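You operate a simulated robot arm through the tools that you are given. There is no shell and no other tool. Be economical: measure what you need, move in short steps, check, and stop when the job is done.

You are at the controls of a simulated robot arm. One attempt, no reset.

JOB
Dry the black block in the steel rack, then dip it in the steel tub.
Fine: rack switch on and off again; fully under, dripped off over the tub, no spill, no milky coat; part on the mesh tray, tub lid shut; leave the other parts and the tub switch.

Only the result counts: the job must be done as asked and must still hold three seconds after the hand-in. Knocking over, shifting, dropping, spilling or breaking anything else fails it. Lids that push on must go on centred and level and be pressed home; caps that screw on are set level and turned clockwise until they are tight.

ROBOT AND FRAMES
A 7-joint arm with a two-finger parallel gripper on a trunk, on a base that drives. Base frame: it is fixed to the floor where the robot stands at the start and does not move with it; the origin is under the middle of the robot, x ahead of it, y to its left, z up. Units: m, degrees, N and s.
With the tool pointing down near the work surface it reaches from about 0.42 to 0.9 m from the robot's upright axis, wherever it stands. Its first joint turns from -115.0 to 115.0 degrees. Places, roughly: rack switch [0.5, 0, 1]; steel rack [0.6, 0.4, 0.8]; tub lid [-1.1, -1.6, 1]; mesh tray [-1.5, -1.6, 0.8]; tub switch [-1.3, -1.8, 0.9]. Payload 3.91 kg.
The TCP is the grasp point between the finger pads, 0.03 m short of the fingertips. In the tool frame z runs along the fingers and y along their closing line. Largest opening 0.11 m; finger width 0.02, thickness 0.01; the body of the gripper, 0.048 by 0.112 m, starts 0.055 m behind the TCP.
Orientation is that of the tool frame in the base frame, as a unit quaternion [w, x, y, z]. With the fingers straight down and closing along the base's y, the tool's x points along the base's -x, its y along +y and its z along -z.

CONTROLS
- The arm moves only by the tool move_arm. Its argument "increments" is a list of rows, each a list of 7 numbers: the turn, a rotation vector about the base's x, y, z in units of 6 degrees (1.0 is 6 degrees), then the shift along the base's x, y, z in units of 20 mm (1.0 is 20 mm), then the closure, from 0 (fully open) to 1 (shut). In form: [[rx, ry, rz, tx, ty, tz, fingers], ...]. A call has 1 to 12 rows; each row shifts and turns the commanded pose from where the row before left it. A call with a number of a shift or a turn outside -1 to 1 is refused whole. Each row takes 0.2 s and may step no farther than 0.05 m and 8.6 degrees from the row before; otherwise, or with a gripper value out of range, the whole call is refused. A pose out of reach is approached as far as the arm can. The call stops where the force on the tool passes 90 N (or 10 N more than at its start, if that is more) or the arm is blocked; 0.2 s more then pass. The fingers move at their own pace (about 0.153 m/s each) and stop on an object; they squeeze with about 40 N. The grip force told is the motor's: it shows also when the fingers shut on nothing. Time passes only in rows, and 0.2 s behind the last, so rows that do not move let the fingers close. The reply holds the time, the measured pose of the TCP, the force on the tool along the base axes, the opening and the grip force, in the units named above and with some noise.
- Cameras (640 x 400 px; columns grow to the right, rows downward): "scene" is now at [0.2344, 0.208, 1.4438]; the picture's right is [-0.15, -0.99, 0.00], its down [0.02, -0.00, -1.00] and it looks along [0.99, -0.15, 0.02] (base axes); focal length 214 px, centre (320, 200). "wrist" rides on the gripper at [0.072, 0.017, -0.103] in the tool frame; the picture's right is [-0.23, 0.97, 0.00], its down [-0.76, -0.18, -0.62] and it looks along [-0.61, -0.14, 0.78] (tool axes); focal length 222 px, centre (320, 200). There is no depth. A picture from a camera that has moved, and an enlarged one, comes with that camera's place and axes in the base frame and with its lens. The place of the scene camera against the robot may be out by one fixed shift of up to 0.018 m in any direction.
- camera(camera): a new picture of that camera. It takes no simulated time.
- slide_trunk(by): slides the trunk up (or, below 0, down) by that many m; the arm and the scene camera ride with it, the base frame stays. It gives what a move gives, with no picture.
- roll_base(legs): drives the robot by 1 to 6 legs, each [ahead, left, turn to the left] in m, m and degrees, along the robot's own axes; the way and the turn of a leg run together, so that a leg with both is an arc; at most 1.5 m and 180 degrees a leg. The arm and the cameras ride along, it lands a little off, and it stops where it bumps. It gives what a move gives.
- turn_head(pan, tilt): turns the head with the scene camera to pan (to the left, within 80 degrees either way) and tilt (down, from -29 to 69), counted from straight ahead of the robot. It gives what a move gives.
- zoom(camera, box): a new picture of the part [left, top, right, bottom] of that camera's present view, enlarged. It takes no simulated time.
- sign_off(): hands the job in; it is judged then, once.

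Go step by step. Nothing tells you exact positions but the pictures and the camera data: compare them with the known pose of the tool, close in by small moves and look again before you grip or let go. The budget is 120 turns and 90 pictures, counting those below and the enlarged ones. Unless the task says otherwise, let go and move clear before handing in, and close with one line.

The tools are called after "Call:" as name(argument=value, ...) on one line, values as JSON. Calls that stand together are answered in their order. move_arm: Moves the arm, as the interface text tells. Its arguments: {"type":"object","properties":{"increments":{"type":"array","items":{"type":"array","items":{"type":"number"}}}},"required":["increments"]} The other tools are called the same way: slide_trunk (by) slides the trunk up or down; roll_base (legs) drives the base; turn_head (pan, tilt) turns the head that bears the scene camera; camera (camera) takes a picture; zoom (camera, box) takes an enlarged picture of a part of a camera's view; sign_off () hands the job in.

At the start:

```text
time: 0.0
eef_pos: [0.2684, 0.2106, 1.2626]
orientation: [-0.004, 0.016, 1.0, -0.002]
wrist_force: [-0.2, -0.2, 0.6]
opening: 0.11
finger_force: 0.1
trunk travel left (down, up): [-0.725, 0.265]
robot x, y, heading: [0.0013, 0.0, -0.1]
head pan, tilt: [27.6, 68.8]
```

scene: 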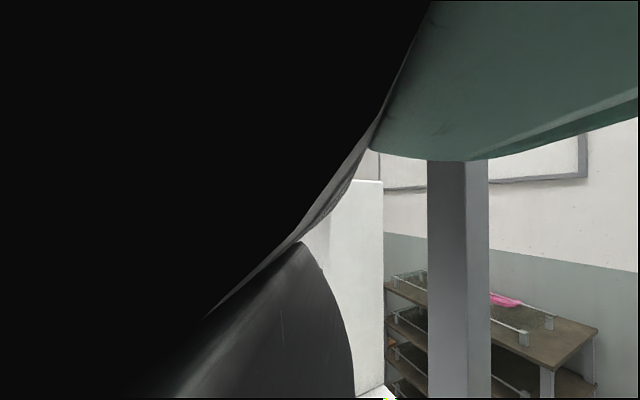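
wrist: 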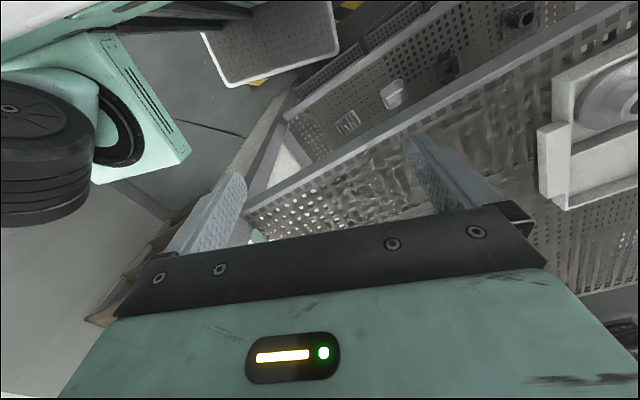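

The scene view is mostly blocked by the robot's own body; I turn the head to get a view of the bench ahead.

Call:
turn_head(pan=0, tilt=40)

Call:
camera(camera="scene")

```text
time: 0.9
eef_pos: [0.277, 0.2043, 1.2554]
orientation: [-0.004, 0.021, 1.0, -0.017]
wrist_force: [-27.0, 24.0, -196.5]
opening: 0.11
finger_force: 0.2
trunk travel left (down, up): [-0.725, 0.265]
robot x, y, heading: [-0.0027, 0.0024, -0.3]
head pan, tilt: [0.0, 40.0]
```

```text
87 pictures are left
camera scene: at [0.2392, 0.2247, 1.4146], right [0.03, -1.0, 0.0], down [-0.3, -0.01, -0.96], along [0.95, 0.03, -0.3], focal length 214 px, centre (320, 200)
```

scene: 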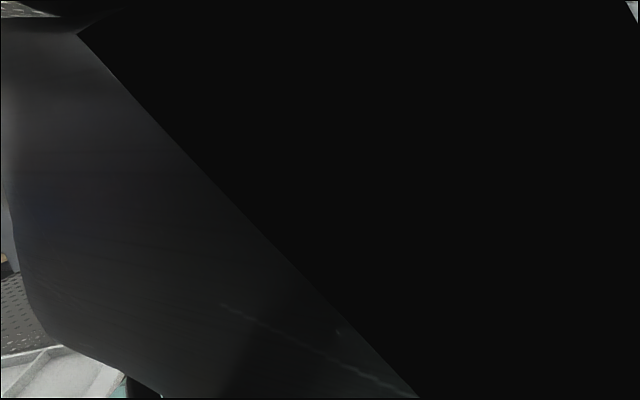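

The head is touching the arm (the arm sits right before it). I'll turn the head back to relieve that and then move the arm away.

Call:
turn_head(pan=27.6, tilt=68.8)

Call:
camera(camera="wrist")

```text
time: 1.9
eef_pos: [0.2744, 0.2049, 1.2549]
orientation: [-0.006, 0.018, 1.0, -0.016]
wrist_force: [-62.1, -32.2, -212.9]
opening: 0.1101
finger_force: 0.1
trunk travel left (down, up): [-0.725, 0.265]
robot x, y, heading: [0.0034, 0.0004, 0.0]
head pan, tilt: [27.6, 68.8]
```

```text
86 pictures are left
camera wrist: at [0.2044, 0.2288, 1.3593], right [0.26, 0.96, -0.03], down [0.76, -0.19, 0.62], along [0.59, -0.19, -0.78], focal length 222 px, centre (320, 200)
```

wrist: 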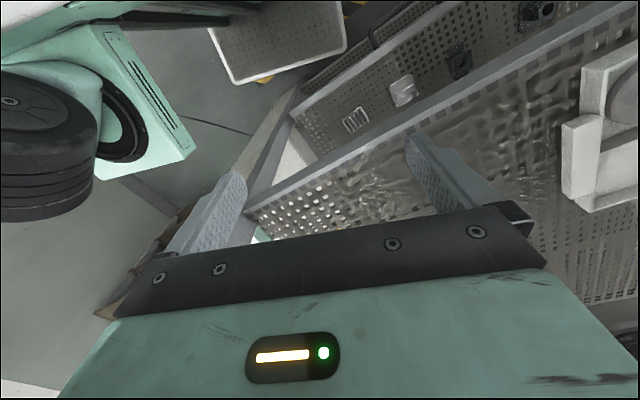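

The contact persists, so I move the hand away from the head in small steps forward and down.

Call:
move_arm(increments=[[0, 0, 0, 1, 0, 0, 0], [0, 0, 0, 1, 0, 0, 0], [0, 0, 0, 1, 0, 0, 0]])

Call:
camera(camera="scene")

```text
time: 2.1
eef_pos: [0.2767, 0.2027, 1.2498]
orientation: [-0.008, 0.014, 1.0, -0.023]
wrist_force: [-65.5, -7.5, -94.5]
opening: 0.1099
finger_force: 0.0
trunk travel left (down, up): [-0.725, 0.265]
robot x, y, heading: [0.0023, 0.0011, 0.0]
head pan, tilt: [27.6, 68.8]
stopped in row 1: the force on the tool passed its limit (the readings are from after the stop); the commanded pose is now the measured one
```

```text
85 pictures are left
camera scene: at [0.2389, 0.2268, 1.4103], right [0.06, -1.0, 0.0], down [-0.34, -0.02, -0.94], along [0.94, 0.05, -0.34], focal length 214 px, centre (320, 200)
```

scene: 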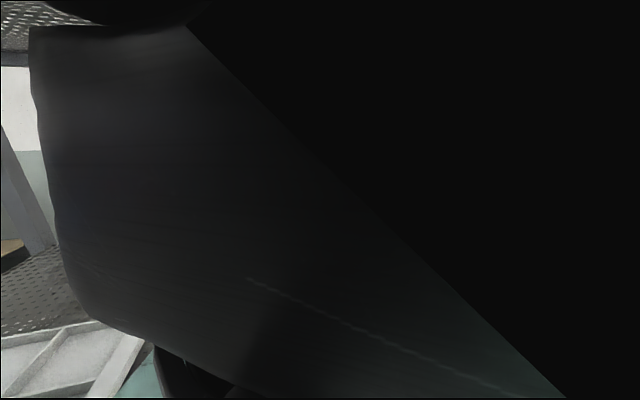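

Call:
move_arm(increments=[[0, 0, 0, 0, 0, -1, 0], [0, 0, 0, 0, 0, -1, 0], [0, 0, 0, 0, 0, -1, 0]])

Call:
camera(camera="wrist")

```text
time: 2.4
eef_pos: [0.2774, 0.2014, 1.244]
orientation: [-0.011, 0.013, 0.999, -0.027]
wrist_force: [-51.6, 25.6, -93.6]
opening: 0.1099
finger_force: 0.1
trunk travel left (down, up): [-0.725, 0.265]
robot x, y, heading: [-0.0011, -0.0017, 0.2]
head pan, tilt: [27.6, 68.8]
stopped in row 1: the force on the tool passed its limit (the readings are from after the stop); the commanded pose is now the measured one
```

```text
84 pictures are left
camera wrist: at [0.2058, 0.2274, 1.3481], right [0.25, 0.97, -0.06], down [0.77, -0.16, 0.62], along [0.59, -0.2, -0.78], focal length 222 px, centre (320, 200)
```

wrist: 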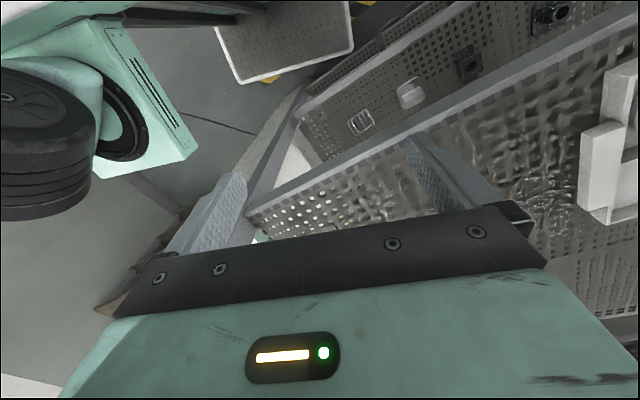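

The head is still pressing on the hand trying to tilt down; I command it level, near where it was at the start.

Call:
turn_head(pan=-8, tilt=-20)

Call:
camera(camera="scene")

```text
time: 4.1
eef_pos: [0.2766, 0.204, 1.2475]
orientation: [-0.008, 0.013, 1.0, -0.021]
wrist_force: [0.2, -0.5, 0.0]
opening: 0.1099
finger_force: 0.0
trunk travel left (down, up): [-0.725, 0.265]
robot x, y, heading: [-0.001, 0.0049, -0.1]
head pan, tilt: [-8.0, -20.0]
```

```text
83 pictures are left
camera scene: at [0.2213, 0.211, 1.4715], right [-0.14, -0.99, 0.0], down [0.34, -0.05, -0.94], along [0.93, -0.13, 0.34], focal length 214 px, centre (320, 200)
```

scene: 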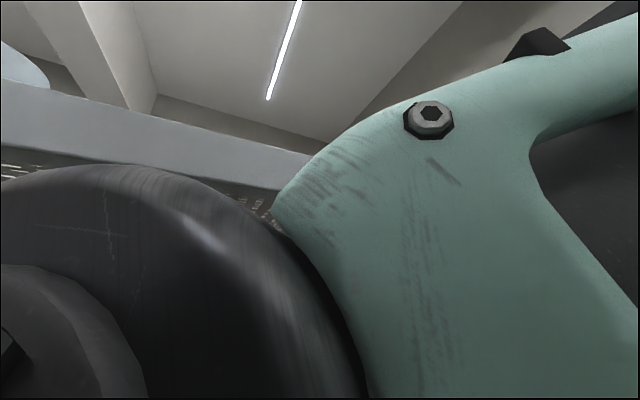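

Call:
move_arm(increments=[[0, 0, 0, 1, 0, 0, 0], [0, 0, 0, 1, 0, 0, 0], [0, 0, 0, 1, -0.5, 0, 0], [0, 0, 0, 1, -0.5, 0, 0], [0, 0, 0, 1, -0.5, 0, 0], [0, 0, 0, 1, -0.5, 0, 0], [0, 0, 0, 1, -1, 0, 0], [0, 0, 0, 1, -1, 0, 0]])

Call:
camera(camera="wrist")

Call:
camera(camera="scene")

```text
time: 5.9
eef_pos: [0.4163, 0.1427, 1.2462]
orientation: [-0.004, -0.009, 1.0, -0.027]
wrist_force: [0.0, -0.3, 0.5]
opening: 0.1101
finger_force: 0.1
trunk travel left (down, up): [-0.725, 0.265]
robot x, y, heading: [-0.0014, 0.0009, 0.3]
head pan, tilt: [-8.0, -20.0]
```

```text
82 pictures are left
camera wrist: at [0.3441, 0.1646, 1.3491], right [0.21, 0.98, -0.06], down [0.77, -0.13, 0.63], along [0.6, -0.18, -0.78], focal length 222 px, centre (320, 200)
```

wrist: 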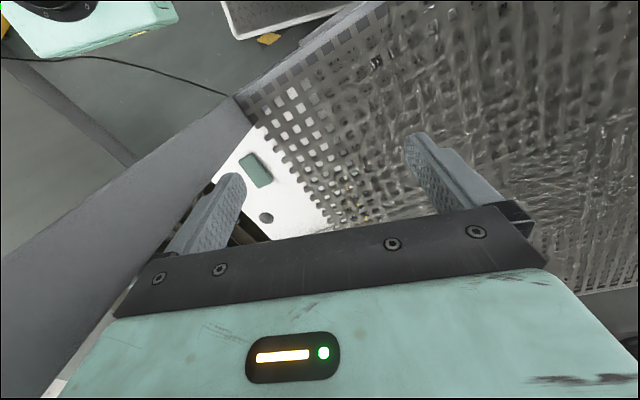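

```text
81 pictures are left
camera scene: at [0.2105, 0.224, 1.4697], right [-0.14, -0.99, 0.01], down [0.35, -0.05, -0.94], along [0.93, -0.12, 0.35], focal length 214 px, centre (320, 200)
```

scene: 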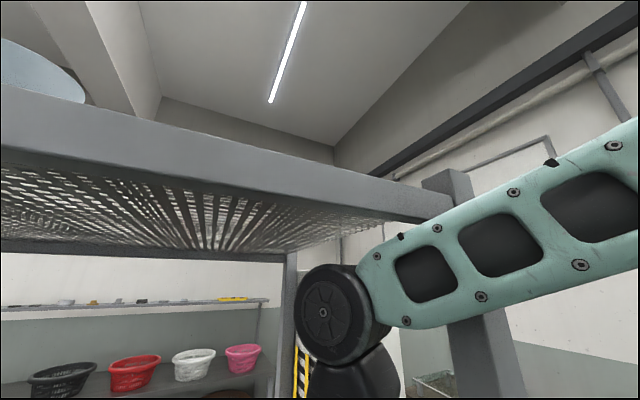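

Call:
turn_head(pan=15, tilt=25)

Call:
camera(camera="scene")

```text
time: 7.0
eef_pos: [0.416, 0.1412, 1.245]
orientation: [-0.007, -0.008, 0.999, -0.03]
wrist_force: [0.4, -0.2, 0.4]
opening: 0.1101
finger_force: 0.0
trunk travel left (down, up): [-0.725, 0.265]
robot x, y, heading: [-0.0018, -0.0002, 0.2]
head pan, tilt: [15.0, 25.0]
```

```text
80 pictures are left
camera scene: at [0.2255, 0.2568, 1.4013], right [0.26, -0.97, 0.01], down [-0.4, -0.12, -0.91], along [0.88, 0.23, -0.42], focal length 214 px, centre (320, 200)
```

scene: 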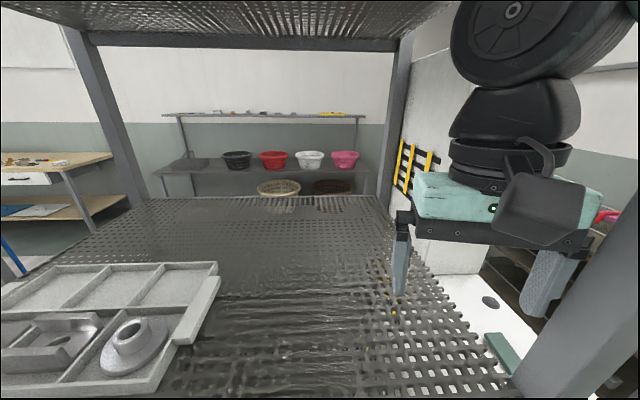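

Call:
turn_head(pan=25, tilt=60)

Call:
camera(camera="scene")

Call:
turn_head(pan=-35, tilt=40)

Call:
camera(camera="scene")

```text
time: 8.0
eef_pos: [0.4155, 0.1409, 1.2444]
orientation: [-0.006, -0.008, 0.999, -0.03]
wrist_force: [0.7, 0.0, 0.6]
opening: 0.1101
finger_force: 0.0
trunk travel left (down, up): [-0.725, 0.265]
robot x, y, heading: [0.0006, 0.0026, -0.1]
head pan, tilt: [25.0, 60.0]
```

```text
79 pictures are left
camera scene: at [0.1974, 0.2607, 1.3511], right [0.42, -0.91, 0.01], down [-0.78, -0.37, -0.5], along [0.46, 0.2, -0.86], focal length 214 px, centre (320, 200)
```

scene: 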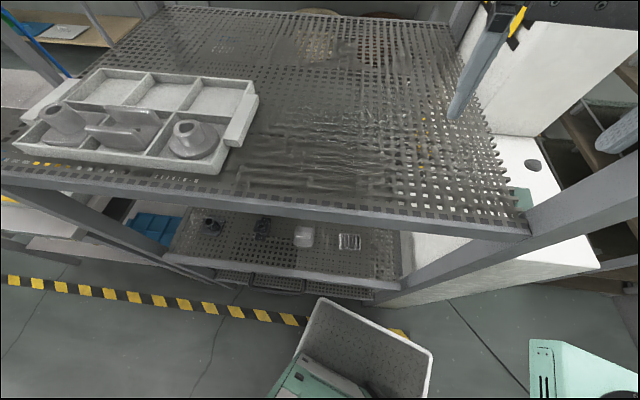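

```text
time: 9.3
eef_pos: [0.4155, 0.1395, 1.2445]
orientation: [-0.006, -0.007, 0.999, -0.031]
wrist_force: [0.4, 0.7, -0.1]
opening: 0.11
finger_force: 0.1
trunk travel left (down, up): [-0.725, 0.265]
robot x, y, heading: [0.0026, 0.001, 0.1]
head pan, tilt: [-35.0, 40.0]
```

```text
78 pictures are left
camera scene: at [0.2064, 0.184, 1.3785], right [-0.57, -0.82, 0.0], down [-0.52, 0.36, -0.77], along [0.63, -0.44, -0.63], focal length 214 px, centre (320, 200)
```

scene: 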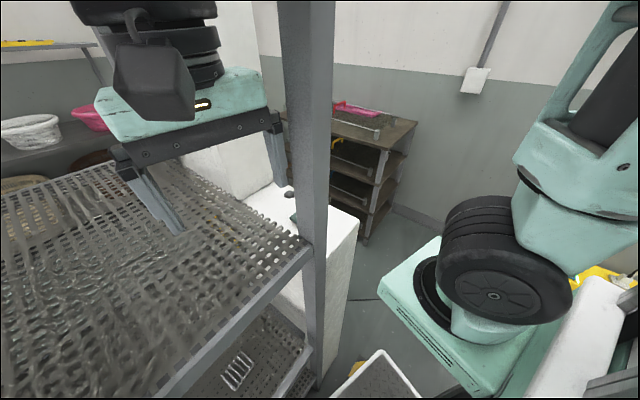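

The rack has an upper deck (z≈1.05) with a tray, and a lower deck with small parts; the white box at right carries the switch. Let me look closer at both.

Call:
turn_head(pan=25, tilt=60)

Call:
zoom(camera="scene", box=[100, 180, 420, 380])

Call:
turn_head(pan=-10, tilt=40)

Call:
camera(camera="scene")

```text
time: 10.6
eef_pos: [0.416, 0.1408, 1.2454]
orientation: [-0.008, -0.008, 0.999, -0.031]
wrist_force: [0.1, -0.1, 0.9]
opening: 0.1099
finger_force: 0.1
trunk travel left (down, up): [-0.725, 0.265]
robot x, y, heading: [0.0033, -0.0021, -0.1]
head pan, tilt: [25.0, 60.0]
```

```text
2.00 times, centred on (260, 280) of scene
camera zoom: at [0.1972, 0.2605, 1.3511], right [0.42, -0.91, 0.01], down [-0.78, -0.37, -0.5], along [0.46, 0.2, -0.86], focal length 429 px, centre (440, 40)
```

zoom: 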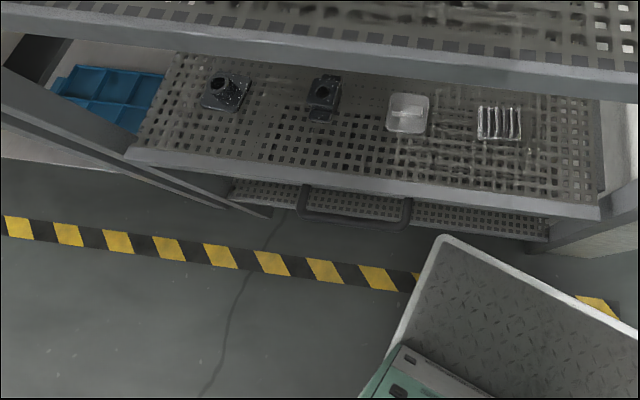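

```text
time: 11.6
eef_pos: [0.4149, 0.1409, 1.244]
orientation: [-0.006, -0.008, 0.999, -0.031]
wrist_force: [-0.4, 0.2, 0.2]
opening: 0.1096
finger_force: 0.1
trunk travel left (down, up): [-0.725, 0.265]
robot x, y, heading: [0.0011, -0.0005, 0.2]
head pan, tilt: [-10.0, 40.0]
```

```text
76 pictures are left
camera scene: at [0.2202, 0.2178, 1.3783], right [-0.17, -0.98, 0.01], down [-0.63, 0.1, -0.77], along [0.76, -0.14, -0.64], focal length 214 px, centre (320, 200)
```

scene: 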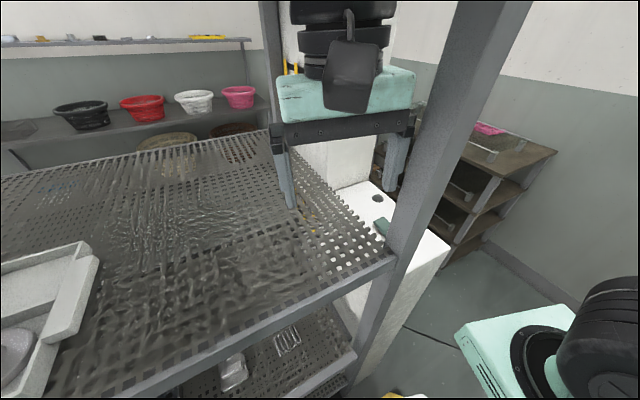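

Call:
zoom(camera="scene", box=[300, 160, 460, 260])

Call:
zoom(camera="scene", box=[200, 300, 360, 400])

```text
4.00 times, centred on (380, 210) of scene
camera zoom: at [0.2202, 0.2178, 1.3783], right [-0.17, -0.98, 0.01], down [-0.63, 0.1, -0.77], along [0.76, -0.14, -0.64], focal length 858 px, centre (80, 160)
```

zoom: 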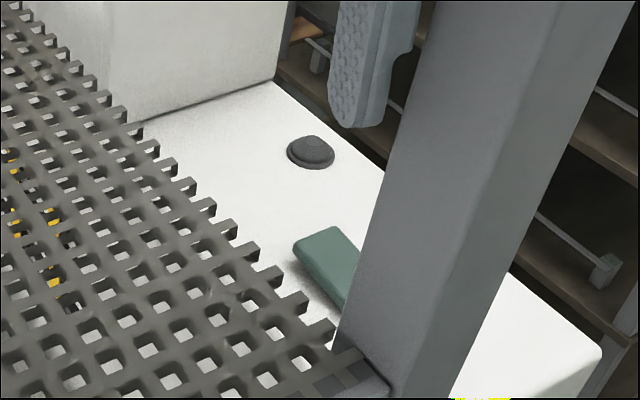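

```text
4.00 times, centred on (280, 350) of scene
camera zoom: at [0.2202, 0.2178, 1.3783], right [-0.17, -0.98, 0.01], down [-0.63, 0.1, -0.77], along [0.76, -0.14, -0.64], focal length 858 px, centre (480, -400)
```

zoom: 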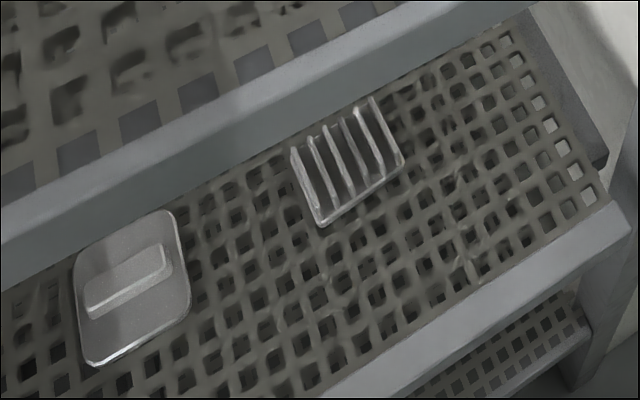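

The green rocker on the white box's top, just beyond the rack's right front post, should be the switch. I'll pull the hand back out around the post to its right and look with the wrist camera.

Call:
turn_head(pan=-8, tilt=-20)

Call:
move_arm(increments=[[0, 0, 0, -1, 0, 0, 0], [0, 0, 0, -1, 0, 0, 0], [0, 0, 0, -1, 0, 0, 0], [0, 0, 0, -1, 0, 0, 0], [0, 0, 0, -1, 0, 0, 0], [0, 0, 0, 0, -1, 0, 0], [0, 0, 0, 0, -1, 0, 0], [0, 0, 0, 0, -1, 0, 0], [0, 0, 0, 0, -1, 0, 0], [0, 0, 0, 0, -1, 0, 0], [0, 0, 0, 0, -1, 0, 0], [0, 0, 0, 0, -1, 0, 0]])

Call:
move_arm(increments=[[0, 0, 0, 0, -1, 0, 0], [0, 0, 0, 0, -1, 0, 0], [0, 0, 0, 0, -1, 0, 0], [0, 0, 0, 0, -1, 0, 0], [0, 0, 0, 0, -1, 0, 0], [0, 0, 0, 1, 0, 0, 0], [0, 0, 0, 1, 0, 0, 0], [0, 0, 0, 1, 0, 0, 0], [0, 0, 0, 1, 0, 0, 0], [0, 0, 0, 1, 0, 0, 0]])

Call:
camera(camera="wrist")

```text
time: 12.9
eef_pos: [0.4152, 0.1403, 1.2452]
orientation: [-0.007, -0.009, 0.999, -0.03]
wrist_force: [0.5, -0.9, 0.2]
opening: 0.1101
finger_force: 0.1
trunk travel left (down, up): [-0.725, 0.265]
robot x, y, heading: [0.0029, 0.0004, 0.1]
head pan, tilt: [-8.0, -20.0]
```

```text
time: 15.5
eef_pos: [0.3467, 0.084, 1.2327]
orientation: [-0.007, 0.013, 1.0, -0.02]
wrist_force: [0.4, 0.0, 0.2]
opening: 0.11
finger_force: 0.1
out of reach, approached as far as the arm can: row 7, 8, 9, 10, 11, 12
trunk travel left (down, up): [-0.725, 0.265]
robot x, y, heading: [-0.0032, 0.0003, 0.0]
head pan, tilt: [-8.0, -20.0]
```

```text
time: 16.9
eef_pos: [0.3529, 0.077, 1.2211]
orientation: [-0.009, -0.002, 1.0, -0.023]
wrist_force: [-52.1, -22.5, 17.0]
opening: 0.1101
finger_force: 0.1
out of reach, approached as far as the arm can: row 1, 2, 3, 4, 5
trunk travel left (down, up): [-0.725, 0.265]
robot x, y, heading: [-0.0046, -0.0001, 0.4]
head pan, tilt: [-8.0, -20.0]
stopped in row 7: the force on the tool passed its limit (the readings are from after the stop); the commanded pose is now the measured one
```

```text
73 pictures are left
camera wrist: at [0.2822, 0.0994, 1.326], right [0.22, 0.97, -0.05], down [0.77, -0.15, 0.62], along [0.59, -0.18, -0.78], focal length 222 px, centre (320, 200)
```

wrist: 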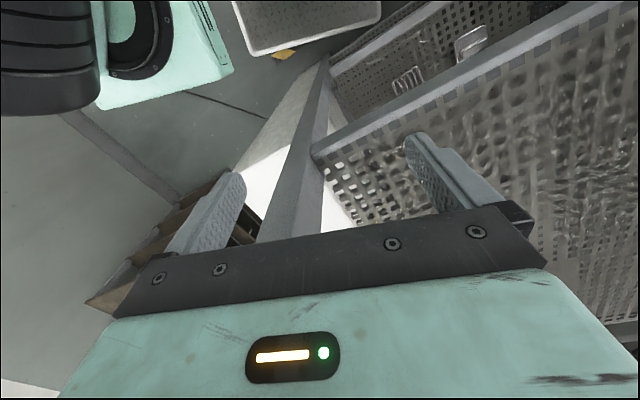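

The hand touched the post since it can't reach close to the body; I back the base up and shift it to the right instead.

Call:
roll_base(legs=[[-0.25, 0, 0], [0, -0.25, 0]])

Call:
turn_head(pan=15, tilt=35)

Call:
camera(camera="scene")

```text
time: 20.1
eef_pos: [0.109, -0.1601, 1.2166]
orientation: [-0.012, 0.0, 1.0, -0.024]
wrist_force: [-0.2, -0.8, -0.1]
opening: 0.1101
finger_force: 0.1
trunk travel left (down, up): [-0.725, 0.265]
robot x, y, heading: [-0.2567, -0.237, 0.2]
head pan, tilt: [-8.0, -20.0]
```

```text
time: 21.4
eef_pos: [0.1093, -0.1608, 1.2169]
orientation: [-0.013, 0.001, 1.0, -0.023]
wrist_force: [-0.4, -0.1, 0.4]
opening: 0.1099
finger_force: 0.0
trunk travel left (down, up): [-0.725, 0.265]
robot x, y, heading: [-0.2571, -0.2384, 0.5]
head pan, tilt: [15.0, 35.0]
```

```text
72 pictures are left
camera scene: at [-0.028, 0.0085, 1.3863], right [0.27, -0.96, 0.0], down [-0.55, -0.15, -0.82], along [0.79, 0.22, -0.57], focal length 214 px, centre (320, 200)
```

scene: 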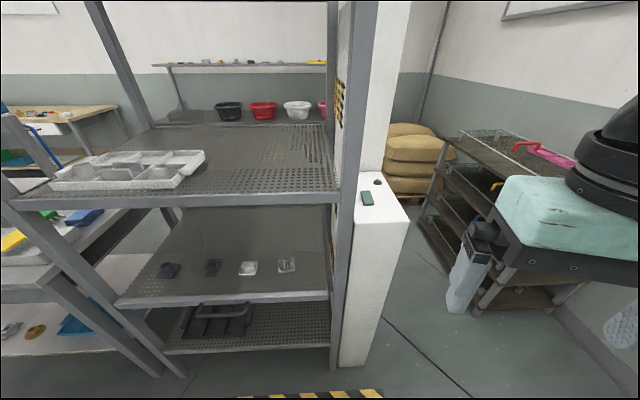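

Call:
zoom(camera="scene", box=[130, 230, 330, 355])

Call:
zoom(camera="scene", box=[330, 160, 426, 220])

```text
3.20 times, centred on (230, 292) of scene
camera zoom: at [-0.028, 0.0085, 1.3863], right [0.27, -0.96, 0.0], down [-0.55, -0.15, -0.82], along [0.79, 0.22, -0.57], focal length 686 px, centre (608, -96)
```

zoom: 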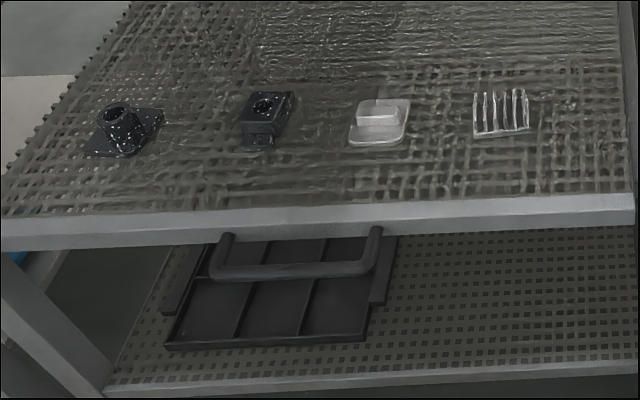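

```text
6.67 times, centred on (378, 190) of scene
camera zoom: at [-0.028, 0.0085, 1.3863], right [0.27, -0.96, 0.0], down [-0.55, -0.15, -0.82], along [0.79, 0.22, -0.57], focal length 1430 px, centre (-67, 267)
```

zoom: 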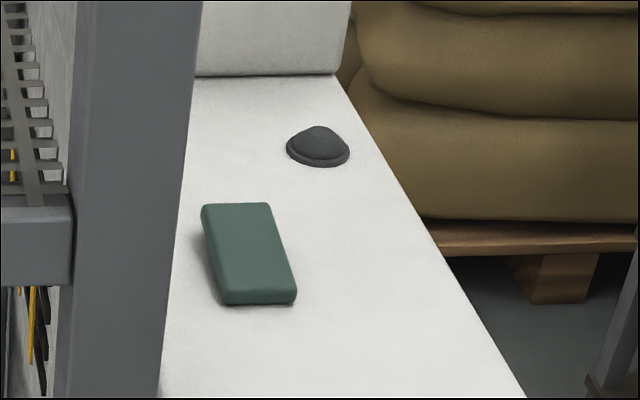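

Now I see it well: on the lower deck (left to right) a black flange, the black block, a clear dish, a wire part; the green rocker switch is at about (0.53, 0.01, 1.02). I drive nearer to the switch, turn the hand 90° with closed fingers and look at it.

Call:
roll_base(legs=[[0.15, -0.12, 0]])

Call:
move_arm(increments=[[0, 0, 1, 0.5, 0, 0, 1], [0, 0, 1, 0.5, 0, 0, 1], [0, 0, 1, 0.5, 0, 0, 1], [0, 0, 1, 0.5, 0, 0, 1], [0, 0, 1, 0.5, 0, 0, 1], [0, 0, 1, 0.5, 0, 0, 1], [0, 0, 1, 0.5, 0, 0, 1], [0, 0, 1, 0.5, 0, 0, 1], [0, 0, 1, 0.5, 0, 0, 1], [0, 0, 1, 0.5, 0, 0, 1], [0, 0, 1, 0.5, 0, 0, 1], [0, 0, 1, 0.5, 0, 0, 1]])

Call:
move_arm(increments=[[0, 0, 1, 1, 0.5, 0, 1], [0, 0, 1, 1, 0.5, 0, 1], [0, 0, 1, 1, 0.5, 0, 1], [0, 0, 0, 1, 0.5, 0, 1], [0, 0, 0, 1, 0.5, 0, 1], [0, 0, 0, 1, 0.5, 0, 1]])

Call:
camera(camera="wrist")

```text
time: 22.9
eef_pos: [0.2574, -0.2755, 1.2191]
orientation: [-0.011, -0.003, 1.0, -0.024]
wrist_force: [0.2, -0.2, 1.4]
opening: 0.1099
finger_force: 0.1
trunk travel left (down, up): [-0.725, 0.265]
robot x, y, heading: [-0.1071, -0.3535, 0.8]
head pan, tilt: [15.0, 35.0]
```

```text
time: 25.5
eef_pos: [0.3782, -0.2743, 1.2168]
orientation: [0.004, -0.59, 0.807, -0.026]
wrist_force: [-0.2, 0.3, -0.7]
opening: 0.0
finger_force: 37.6
trunk travel left (down, up): [-0.725, 0.265]
robot x, y, heading: [-0.1091, -0.3514, 0.9]
head pan, tilt: [15.0, 35.0]
```

```text
time: 26.9
eef_pos: [0.4972, -0.2159, 1.2215]
orientation: [-0.008, 0.708, -0.705, 0.026]
wrist_force: [0.3, -0.7, 0.1]
opening: 0.0
finger_force: 38.0
trunk travel left (down, up): [-0.725, 0.265]
robot x, y, heading: [-0.1117, -0.3524, 0.7]
head pan, tilt: [15.0, 35.0]
```

```text
69 pictures are left
camera wrist: at [0.4756, -0.2857, 1.3269], right [-0.97, 0.22, -0.05], down [0.15, 0.78, 0.61], along [0.18, 0.59, -0.79], focal length 222 px, centre (320, 200)
```

wrist: 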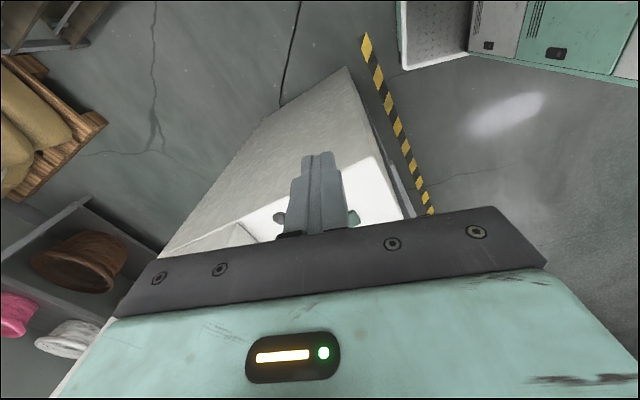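

Call:
turn_head(pan=12, tilt=40)

Call:
camera(camera="scene")

```text
time: 27.6
eef_pos: [0.4975, -0.2152, 1.2217]
orientation: [-0.007, 0.709, -0.705, 0.025]
wrist_force: [-0.7, -0.4, -0.5]
opening: 0.0002
finger_force: 38.0
trunk travel left (down, up): [-0.725, 0.265]
robot x, y, heading: [-0.1104, -0.3549, 0.6]
head pan, tilt: [12.0, 40.0]
```

```text
68 pictures are left
camera scene: at [0.1172, -0.1114, 1.3787], right [0.22, -0.98, 0.0], down [-0.63, -0.14, -0.77], along [0.75, 0.17, -0.64], focal length 214 px, centre (320, 200)
```

scene: 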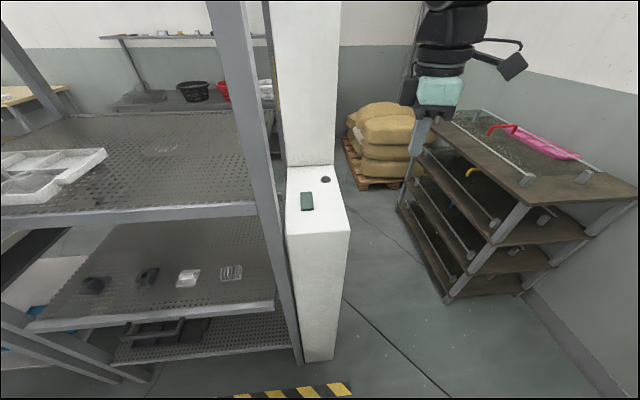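

Call:
zoom(camera="scene", box=[276, 165, 356, 215])

Call:
zoom(camera="scene", box=[70, 240, 270, 365])

```text
8.00 times, centred on (316, 190) of scene
camera zoom: at [0.1172, -0.1114, 1.3787], right [0.22, -0.98, 0.0], down [-0.63, -0.14, -0.77], along [0.75, 0.17, -0.64], focal length 1716 px, centre (352, 280)
```

zoom: 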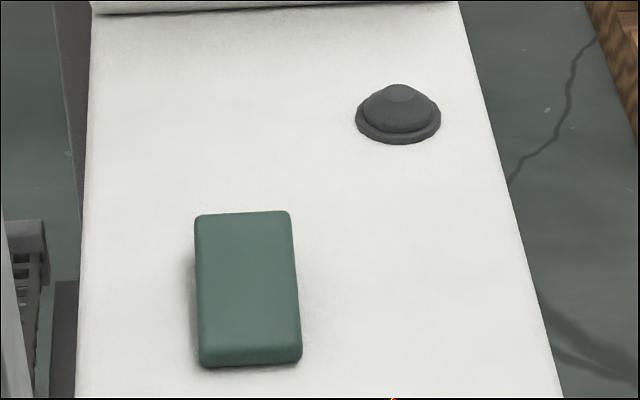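

```text
3.20 times, centred on (170, 302) of scene
camera zoom: at [0.1172, -0.1114, 1.3787], right [0.22, -0.98, 0.0], down [-0.63, -0.14, -0.77], along [0.75, 0.17, -0.64], focal length 686 px, centre (800, -128)
```

zoom: 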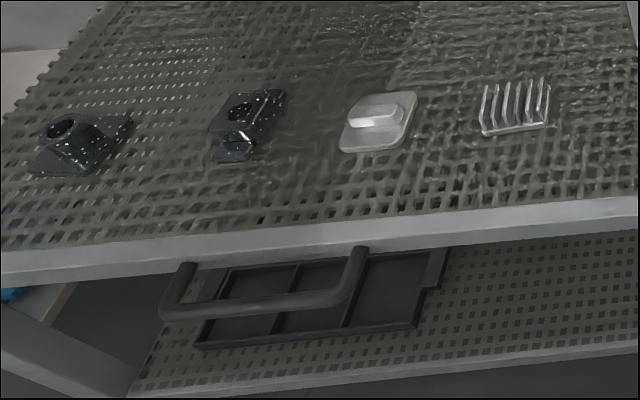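

The rocker spans x≈0.49–0.56, y≈0–0.03, top z≈1.02, with a dark lamp behind it. I bring the closed fingertips above its near end and check.

Call:
move_arm(increments=[[0, 0, 0, 0.05, 0.95, 0, 1], [0, 0, 0, 0.05, 0.95, 0, 1], [0, 0, 0, 0.05, 0.95, 0, 1], [0, 0, 0, 0.05, 0.95, 0, 1], [0, 0, 0, 0.05, 0.95, 0, 1], [0, 0, 0, 0.05, 0.95, 0, 1], [0, 0, 0, 0, 0.95, -1, 1], [0, 0, 0, 0, 0.95, -1, 1], [0, 0, 0, 0, 0.95, -1, 1], [0, 0, 0, 0, 0.95, -1, 1], [0, 0, 0, 0, 0.95, -1, 1], [0, 0, 0, 0, 0.95, -1, 1]])

Call:
zoom(camera="scene", box=[240, 120, 400, 220])

Call:
camera(camera="wrist")

```text
time: 30.2
eef_pos: [0.5035, 0.0128, 1.0966]
orientation: [-0.008, 0.708, -0.705, 0.026]
wrist_force: [-0.3, 0.2, 1.1]
opening: 0.0
finger_force: 37.8
trunk travel left (down, up): [-0.725, 0.265]
robot x, y, heading: [-0.1101, -0.3503, 0.8]
head pan, tilt: [12.0, 40.0]
```

```text
4.00 times, centred on (320, 170) of scene
camera zoom: at [0.1171, -0.1118, 1.3787], right [0.22, -0.98, 0.0], down [-0.63, -0.14, -0.77], along [0.75, 0.17, -0.64], focal length 858 px, centre (320, 320)
```

zoom: 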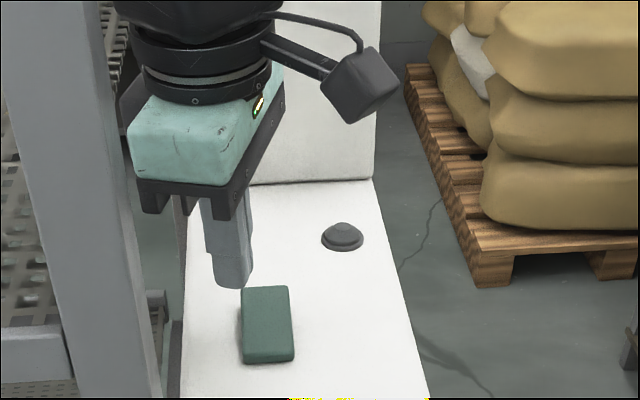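

```text
64 pictures are left
camera wrist: at [0.4815, -0.0561, 1.2008], right [-0.97, 0.22, -0.05], down [0.15, 0.78, 0.61], along [0.18, 0.59, -0.79], focal length 222 px, centre (320, 200)
```

wrist: 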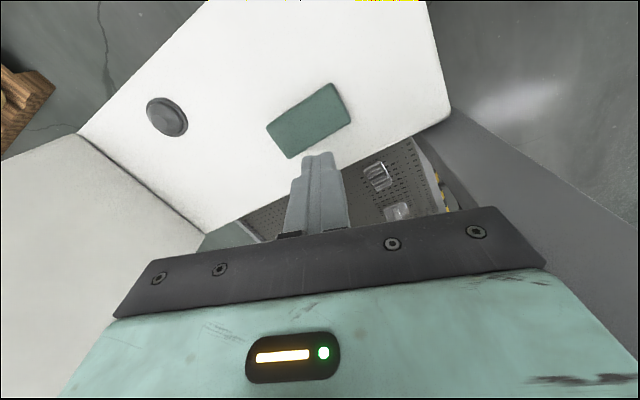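

Call:
zoom(camera="wrist", box=[230, 65, 390, 165])

```text
4.00 times, centred on (310, 115) of wrist
camera zoom: at [0.4815, -0.0561, 1.2008], right [-0.97, 0.22, -0.05], down [0.15, 0.78, 0.61], along [0.18, 0.59, -0.79], focal length 888 px, centre (360, 540)
```

zoom: 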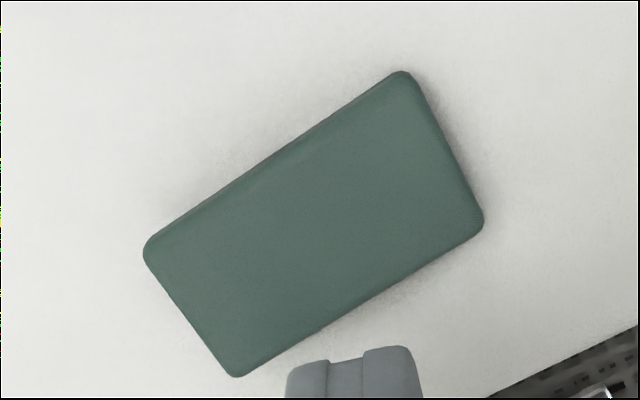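

The near end looks raised (shadow under it), so I press there.

Call:
move_arm(increments=[[0, 0, 0, -0.4, -1, 0, 1], [0, 0, 0, 0, -0.05, -1, 1], [0, 0, 0, 0, 0, -0.5, 1]])

Call:
zoom(camera="wrist", box=[230, 65, 390, 165])

```text
time: 31.0
eef_pos: [0.4969, -0.0068, 1.067]
orientation: [-0.008, 0.709, -0.705, 0.025]
wrist_force: [-0.4, 0.2, 0.6]
opening: 0.0002
finger_force: 37.5
trunk travel left (down, up): [-0.725, 0.265]
robot x, y, heading: [-0.1056, -0.3563, 0.6]
head pan, tilt: [12.0, 40.0]
```

```text
4.00 times, centred on (310, 115) of wrist
camera zoom: at [0.4746, -0.077, 1.1712], right [-0.97, 0.22, -0.05], down [0.15, 0.78, 0.61], along [0.18, 0.59, -0.79], focal length 888 px, centre (360, 540)
```

zoom: 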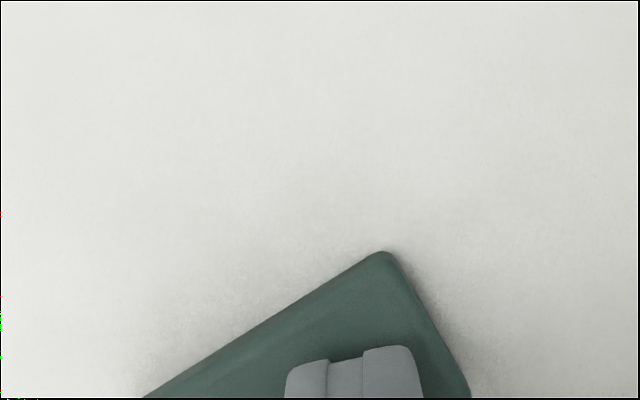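

Call:
move_arm(increments=[[0, 0, 0, 0, 0, -0.25, 1], [0, 0, 0, 0, 0, -0.25, 1], [0, 0, 0, 0, 0, -0.25, 1], [0, 0, 0, 0, 0, -0.25, 1]])

Call:
zoom(camera="scene", box=[240, 120, 400, 220])

```text
time: 32.1
eef_pos: [0.4957, -0.0084, 1.0621]
orientation: [-0.02, 0.707, -0.707, 0.026]
wrist_force: [-19.9, -22.9, 37.2]
opening: 0.0
finger_force: 37.7
trunk travel left (down, up): [-0.725, 0.265]
robot x, y, heading: [-0.1073, -0.3521, 0.5]
head pan, tilt: [12.0, 40.0]
stopped in row 4: the force on the tool passed its limit (the readings are from after the stop); the commanded pose is now the measured one
```

```text
4.00 times, centred on (320, 170) of scene
camera zoom: at [0.1146, -0.1138, 1.3788], right [0.22, -0.98, 0.0], down [-0.63, -0.14, -0.77], along [0.75, 0.17, -0.64], focal length 858 px, centre (320, 320)
```

zoom: 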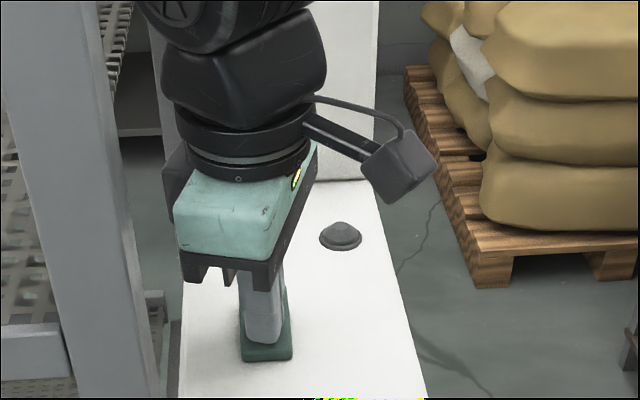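

Call:
move_arm(increments=[[0, 0, 0, 0, 0, 1, 1], [0, 0, 0, 0, -1, 1, 1], [0, 0, 0, 0, -1, 0, 1], [0, 0, 0, 0, -1, 0, 1], [0, 0, 0, 0, -1, 0, 1]])

Call:
zoom(camera="scene", box=[276, 165, 356, 215])

```text
time: 33.3
eef_pos: [0.5002, -0.0869, 1.0973]
orientation: [-0.017, 0.708, -0.705, 0.024]
wrist_force: [-0.4, 0.0, -0.4]
opening: 0.0
finger_force: 37.8
trunk travel left (down, up): [-0.725, 0.265]
robot x, y, heading: [-0.1072, -0.3539, 0.6]
head pan, tilt: [12.0, 40.0]
```

```text
8.00 times, centred on (316, 190) of scene
camera zoom: at [0.1171, -0.1114, 1.3786], right [0.22, -0.98, 0.0], down [-0.63, -0.14, -0.77], along [0.75, 0.17, -0.64], focal length 1716 px, centre (352, 280)
```

zoom: 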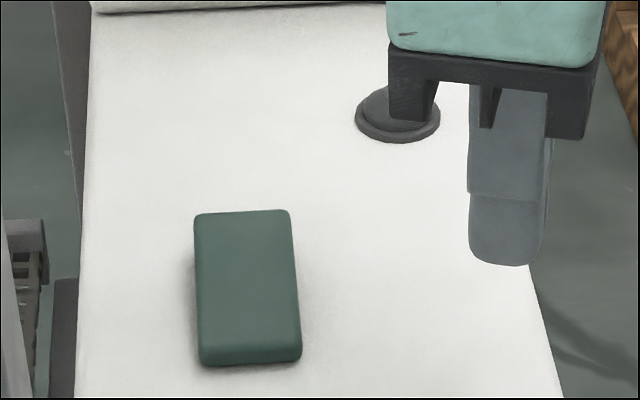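

No change, so that end is already down. I try the far end.

Call:
move_arm(increments=[[0, 0, 0, 0.4, 1, 0, 1], [0, 0, 0, 0.4, 1, 0, 1], [0, 0, 0, 0.4, 1, 0, 1], [0, 0, 0, 0.35, 1, 0, 1], [0, 0, 0, 0, 0.5, -1, 1], [0, 0, 0, 0, 0, -0.25, 1]])

Call:
camera(camera="wrist")

```text
time: 34.7
eef_pos: [0.5287, 0.0039, 1.0731]
orientation: [-0.018, 0.707, -0.706, 0.024]
wrist_force: [0.2, 0.1, -0.1]
opening: 0.0002
finger_force: 37.6
trunk travel left (down, up): [-0.725, 0.265]
robot x, y, heading: [-0.1079, -0.3528, 0.6]
head pan, tilt: [12.0, 40.0]
```

```text
59 pictures are left
camera wrist: at [0.5051, -0.0668, 1.1764], right [-0.97, 0.22, -0.06], down [0.14, 0.77, 0.63], along [0.19, 0.6, -0.78], focal length 222 px, centre (320, 200)
```

wrist: 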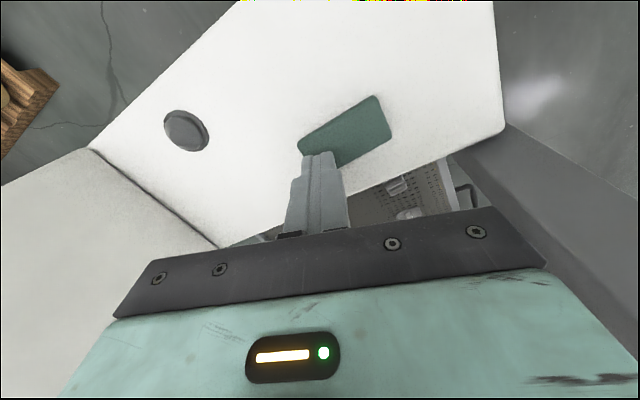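

Call:
move_arm(increments=[[0, 0, 0, 0, 0, -0.25, 1], [0, 0, 0, 0, 0, -0.25, 1], [0, 0, 0, 0, 0, -0.25, 1], [0, 0, 0, 0, 0, -0.25, 1], [0, 0, 0, 0, 0, -0.25, 1], [0, 0, 0, 0, 0, -0.25, 1]])

Call:
camera(camera="wrist")

```text
time: 36.0
eef_pos: [0.5292, 0.0047, 1.0625]
orientation: [0.03, -0.706, 0.707, -0.026]
wrist_force: [-14.1, -13.8, 33.7]
opening: 0.0004
finger_force: 37.6
trunk travel left (down, up): [-0.725, 0.265]
robot x, y, heading: [-0.1115, -0.3555, 0.9]
head pan, tilt: [12.0, 40.0]
stopped in row 6: the force on the tool passed its limit (the readings are from after the stop); the commanded pose is now the measured one
```

```text
58 pictures are left
camera wrist: at [0.5048, -0.0682, 1.1651], right [-0.97, 0.23, -0.07], down [0.13, 0.76, 0.64], along [0.2, 0.61, -0.77], focal length 222 px, centre (320, 200)
```

wrist: 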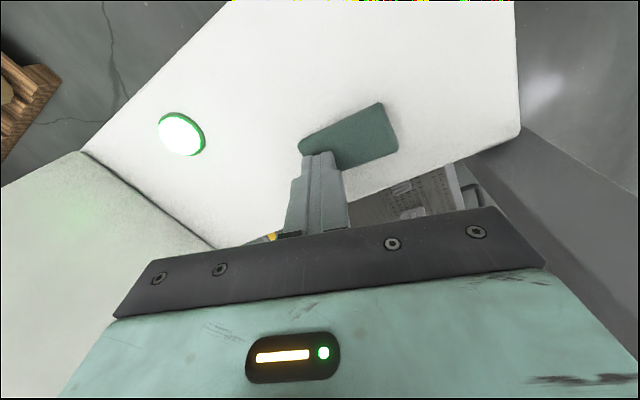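

The lamp is green: dryer on. I lift off, wait, and watch the block's droplets.

Call:
move_arm(increments=[[0, 0, 0, 0, 0, 1, 1], [0, 0, 0, 0, 0, 1, 1], [0, 0, 0, 0, -1, 0, 1], [0, 0, 0, 0, -1, 0, 1], [0, 0, 0, 0, -1, 0, 1], [0, 0, 0, 0, -1, 0, 1], [0, 0, 0, 0, 0, 0, 1], [0, 0, 0, 0, 0, 0, 1], [0, 0, 0, 0, 0, 0, 1], [0, 0, 0, 0, 0, 0, 1], [0, 0, 0, 0, 0, 0, 1], [0, 0, 0, 0, 0, 0, 1]])

Call:
zoom(camera="scene", box=[70, 165, 356, 345])

```text
time: 38.6
eef_pos: [0.5333, -0.0745, 1.0985]
orientation: [-0.027, 0.707, -0.706, 0.025]
wrist_force: [0.9, -0.8, 0.3]
opening: 0.0002
finger_force: 37.8
trunk travel left (down, up): [-0.725, 0.265]
robot x, y, heading: [-0.1114, -0.3559, 0.6]
head pan, tilt: [12.0, 40.0]
```

```text
2.22 times, centred on (213, 255) of scene
camera zoom: at [0.1171, -0.1118, 1.3786], right [0.22, -0.98, 0.0], down [-0.63, -0.14, -0.77], along [0.75, 0.17, -0.64], focal length 477 px, centre (558, 78)
```

zoom: 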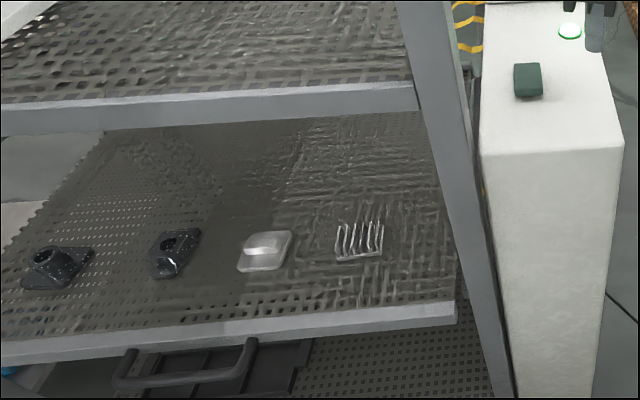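

Call:
move_arm(increments=[[0, 0, 0, 0, 0, 0, 1], [0, 0, 0, 0, 0, 0, 1], [0, 0, 0, 0, 0, 0, 1], [0, 0, 0, 0, 0, 0, 1], [0, 0, 0, 0, 0, 0, 1], [0, 0, 0, 0, 0, 0, 1], [0, 0, 0, 0, 0, 0, 1], [0, 0, 0, 0, 0, 0, 1], [0, 0, 0, 0, 0, 0, 1], [0, 0, 0, 0, 0, 0, 1], [0, 0, 0, 0, 0, 0, 1], [0, 0, 0, 0, 0, 0, 1]])

Call:
move_arm(increments=[[0, 0, 0, 0, 0, 0, 1], [0, 0, 0, 0, 0, 0, 1], [0, 0, 0, 0, 0, 0, 1], [0, 0, 0, 0, 0, 0, 1], [0, 0, 0, 0, 0, 0, 1], [0, 0, 0, 0, 0, 0, 1], [0, 0, 0, 0, 0, 0, 1], [0, 0, 0, 0, 0, 0, 1], [0, 0, 0, 0, 0, 0, 1], [0, 0, 0, 0, 0, 0, 1], [0, 0, 0, 0, 0, 0, 1], [0, 0, 0, 0, 0, 0, 1]])

Call:
move_arm(increments=[[0, 0, 0, 0, 0, 0, 1], [0, 0, 0, 0, 0, 0, 1], [0, 0, 0, 0, 0, 0, 1], [0, 0, 0, 0, 0, 0, 1], [0, 0, 0, 0, 0, 0, 1], [0, 0, 0, 0, 0, 0, 1], [0, 0, 0, 0, 0, 0, 1], [0, 0, 0, 0, 0, 0, 1], [0, 0, 0, 0, 0, 0, 1], [0, 0, 0, 0, 0, 0, 1], [0, 0, 0, 0, 0, 0, 1], [0, 0, 0, 0, 0, 0, 1]])

Call:
zoom(camera="scene", box=[70, 240, 270, 365])

```text
time: 41.2
eef_pos: [0.5326, -0.0754, 1.0995]
orientation: [-0.028, 0.707, -0.706, 0.025]
wrist_force: [-0.1, 0.4, 0.1]
opening: 0.0001
finger_force: 37.2
trunk travel left (down, up): [-0.725, 0.265]
robot x, y, heading: [-0.1098, -0.3533, 0.7]
head pan, tilt: [12.0, 40.0]
```

```text
time: 43.8
eef_pos: [0.533, -0.0745, 1.0982]
orientation: [-0.028, 0.707, -0.706, 0.025]
wrist_force: [-0.1, -0.6, -0.5]
opening: 0.0
finger_force: 37.5
trunk travel left (down, up): [-0.725, 0.265]
robot x, y, heading: [-0.1084, -0.3506, 0.6]
head pan, tilt: [12.0, 40.0]
```

```text
time: 46.4
eef_pos: [0.5313, -0.0747, 1.0991]
orientation: [-0.028, 0.708, -0.706, 0.025]
wrist_force: [0.0, -0.1, -0.2]
opening: 0.0003
finger_force: 37.7
trunk travel left (down, up): [-0.725, 0.265]
robot x, y, heading: [-0.109, -0.3497, 0.9]
head pan, tilt: [12.0, 40.0]
```

```text
3.20 times, centred on (170, 302) of scene
camera zoom: at [0.1171, -0.1118, 1.3786], right [0.22, -0.98, 0.0], down [-0.63, -0.14, -0.77], along [0.75, 0.17, -0.64], focal length 686 px, centre (800, -128)
```

zoom: 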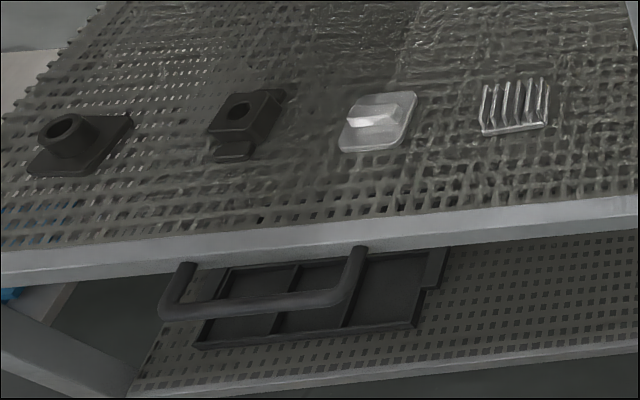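

The droplets are gone; the block is dry. Now switch off by pressing the near end.

Call:
move_arm(increments=[[0, 0, 0, -0.45, 0.9, 0, 1], [0, 0, 0, -0.45, 0.9, 0, 1], [0, 0, 0, -0.45, 0.8, 0, 1], [0, 0, 0, -0.45, 0.8, 0, 1], [0, 0, 0, 0, 0, -1, 1], [0, 0, 0, 0, 0, -0.3, 1], [0, 0, 0, 0, 0, -0.25, 1], [0, 0, 0, 0, 0, -0.25, 1], [0, 0, 0, 0, 0, -0.25, 1], [0, 0, 0, 0, 0, -0.25, 1], [0, 0, 0, 0, 0, -0.25, 1]])

Call:
zoom(camera="wrist", box=[130, 50, 450, 250])

```text
time: 48.9
eef_pos: [0.4974, -0.0072, 1.0618]
orientation: [0.037, -0.706, 0.706, -0.027]
wrist_force: [-20.2, -23.1, 38.2]
opening: 0.0
finger_force: 37.6
trunk travel left (down, up): [-0.725, 0.265]
robot x, y, heading: [-0.1126, -0.354, 0.7]
head pan, tilt: [12.0, 40.0]
stopped in row 11: the force on the tool passed its limit (the readings are from after the stop); the commanded pose is now the measured one
```

```text
2.00 times, centred on (290, 150) of wrist
camera zoom: at [0.4698, -0.0809, 1.1633], right [-0.97, 0.23, -0.08], down [0.12, 0.75, 0.65], along [0.21, 0.62, -0.76], focal length 444 px, centre (380, 300)
```

zoom: 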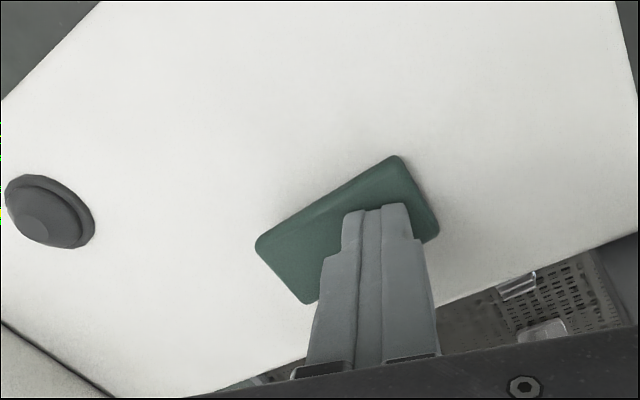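

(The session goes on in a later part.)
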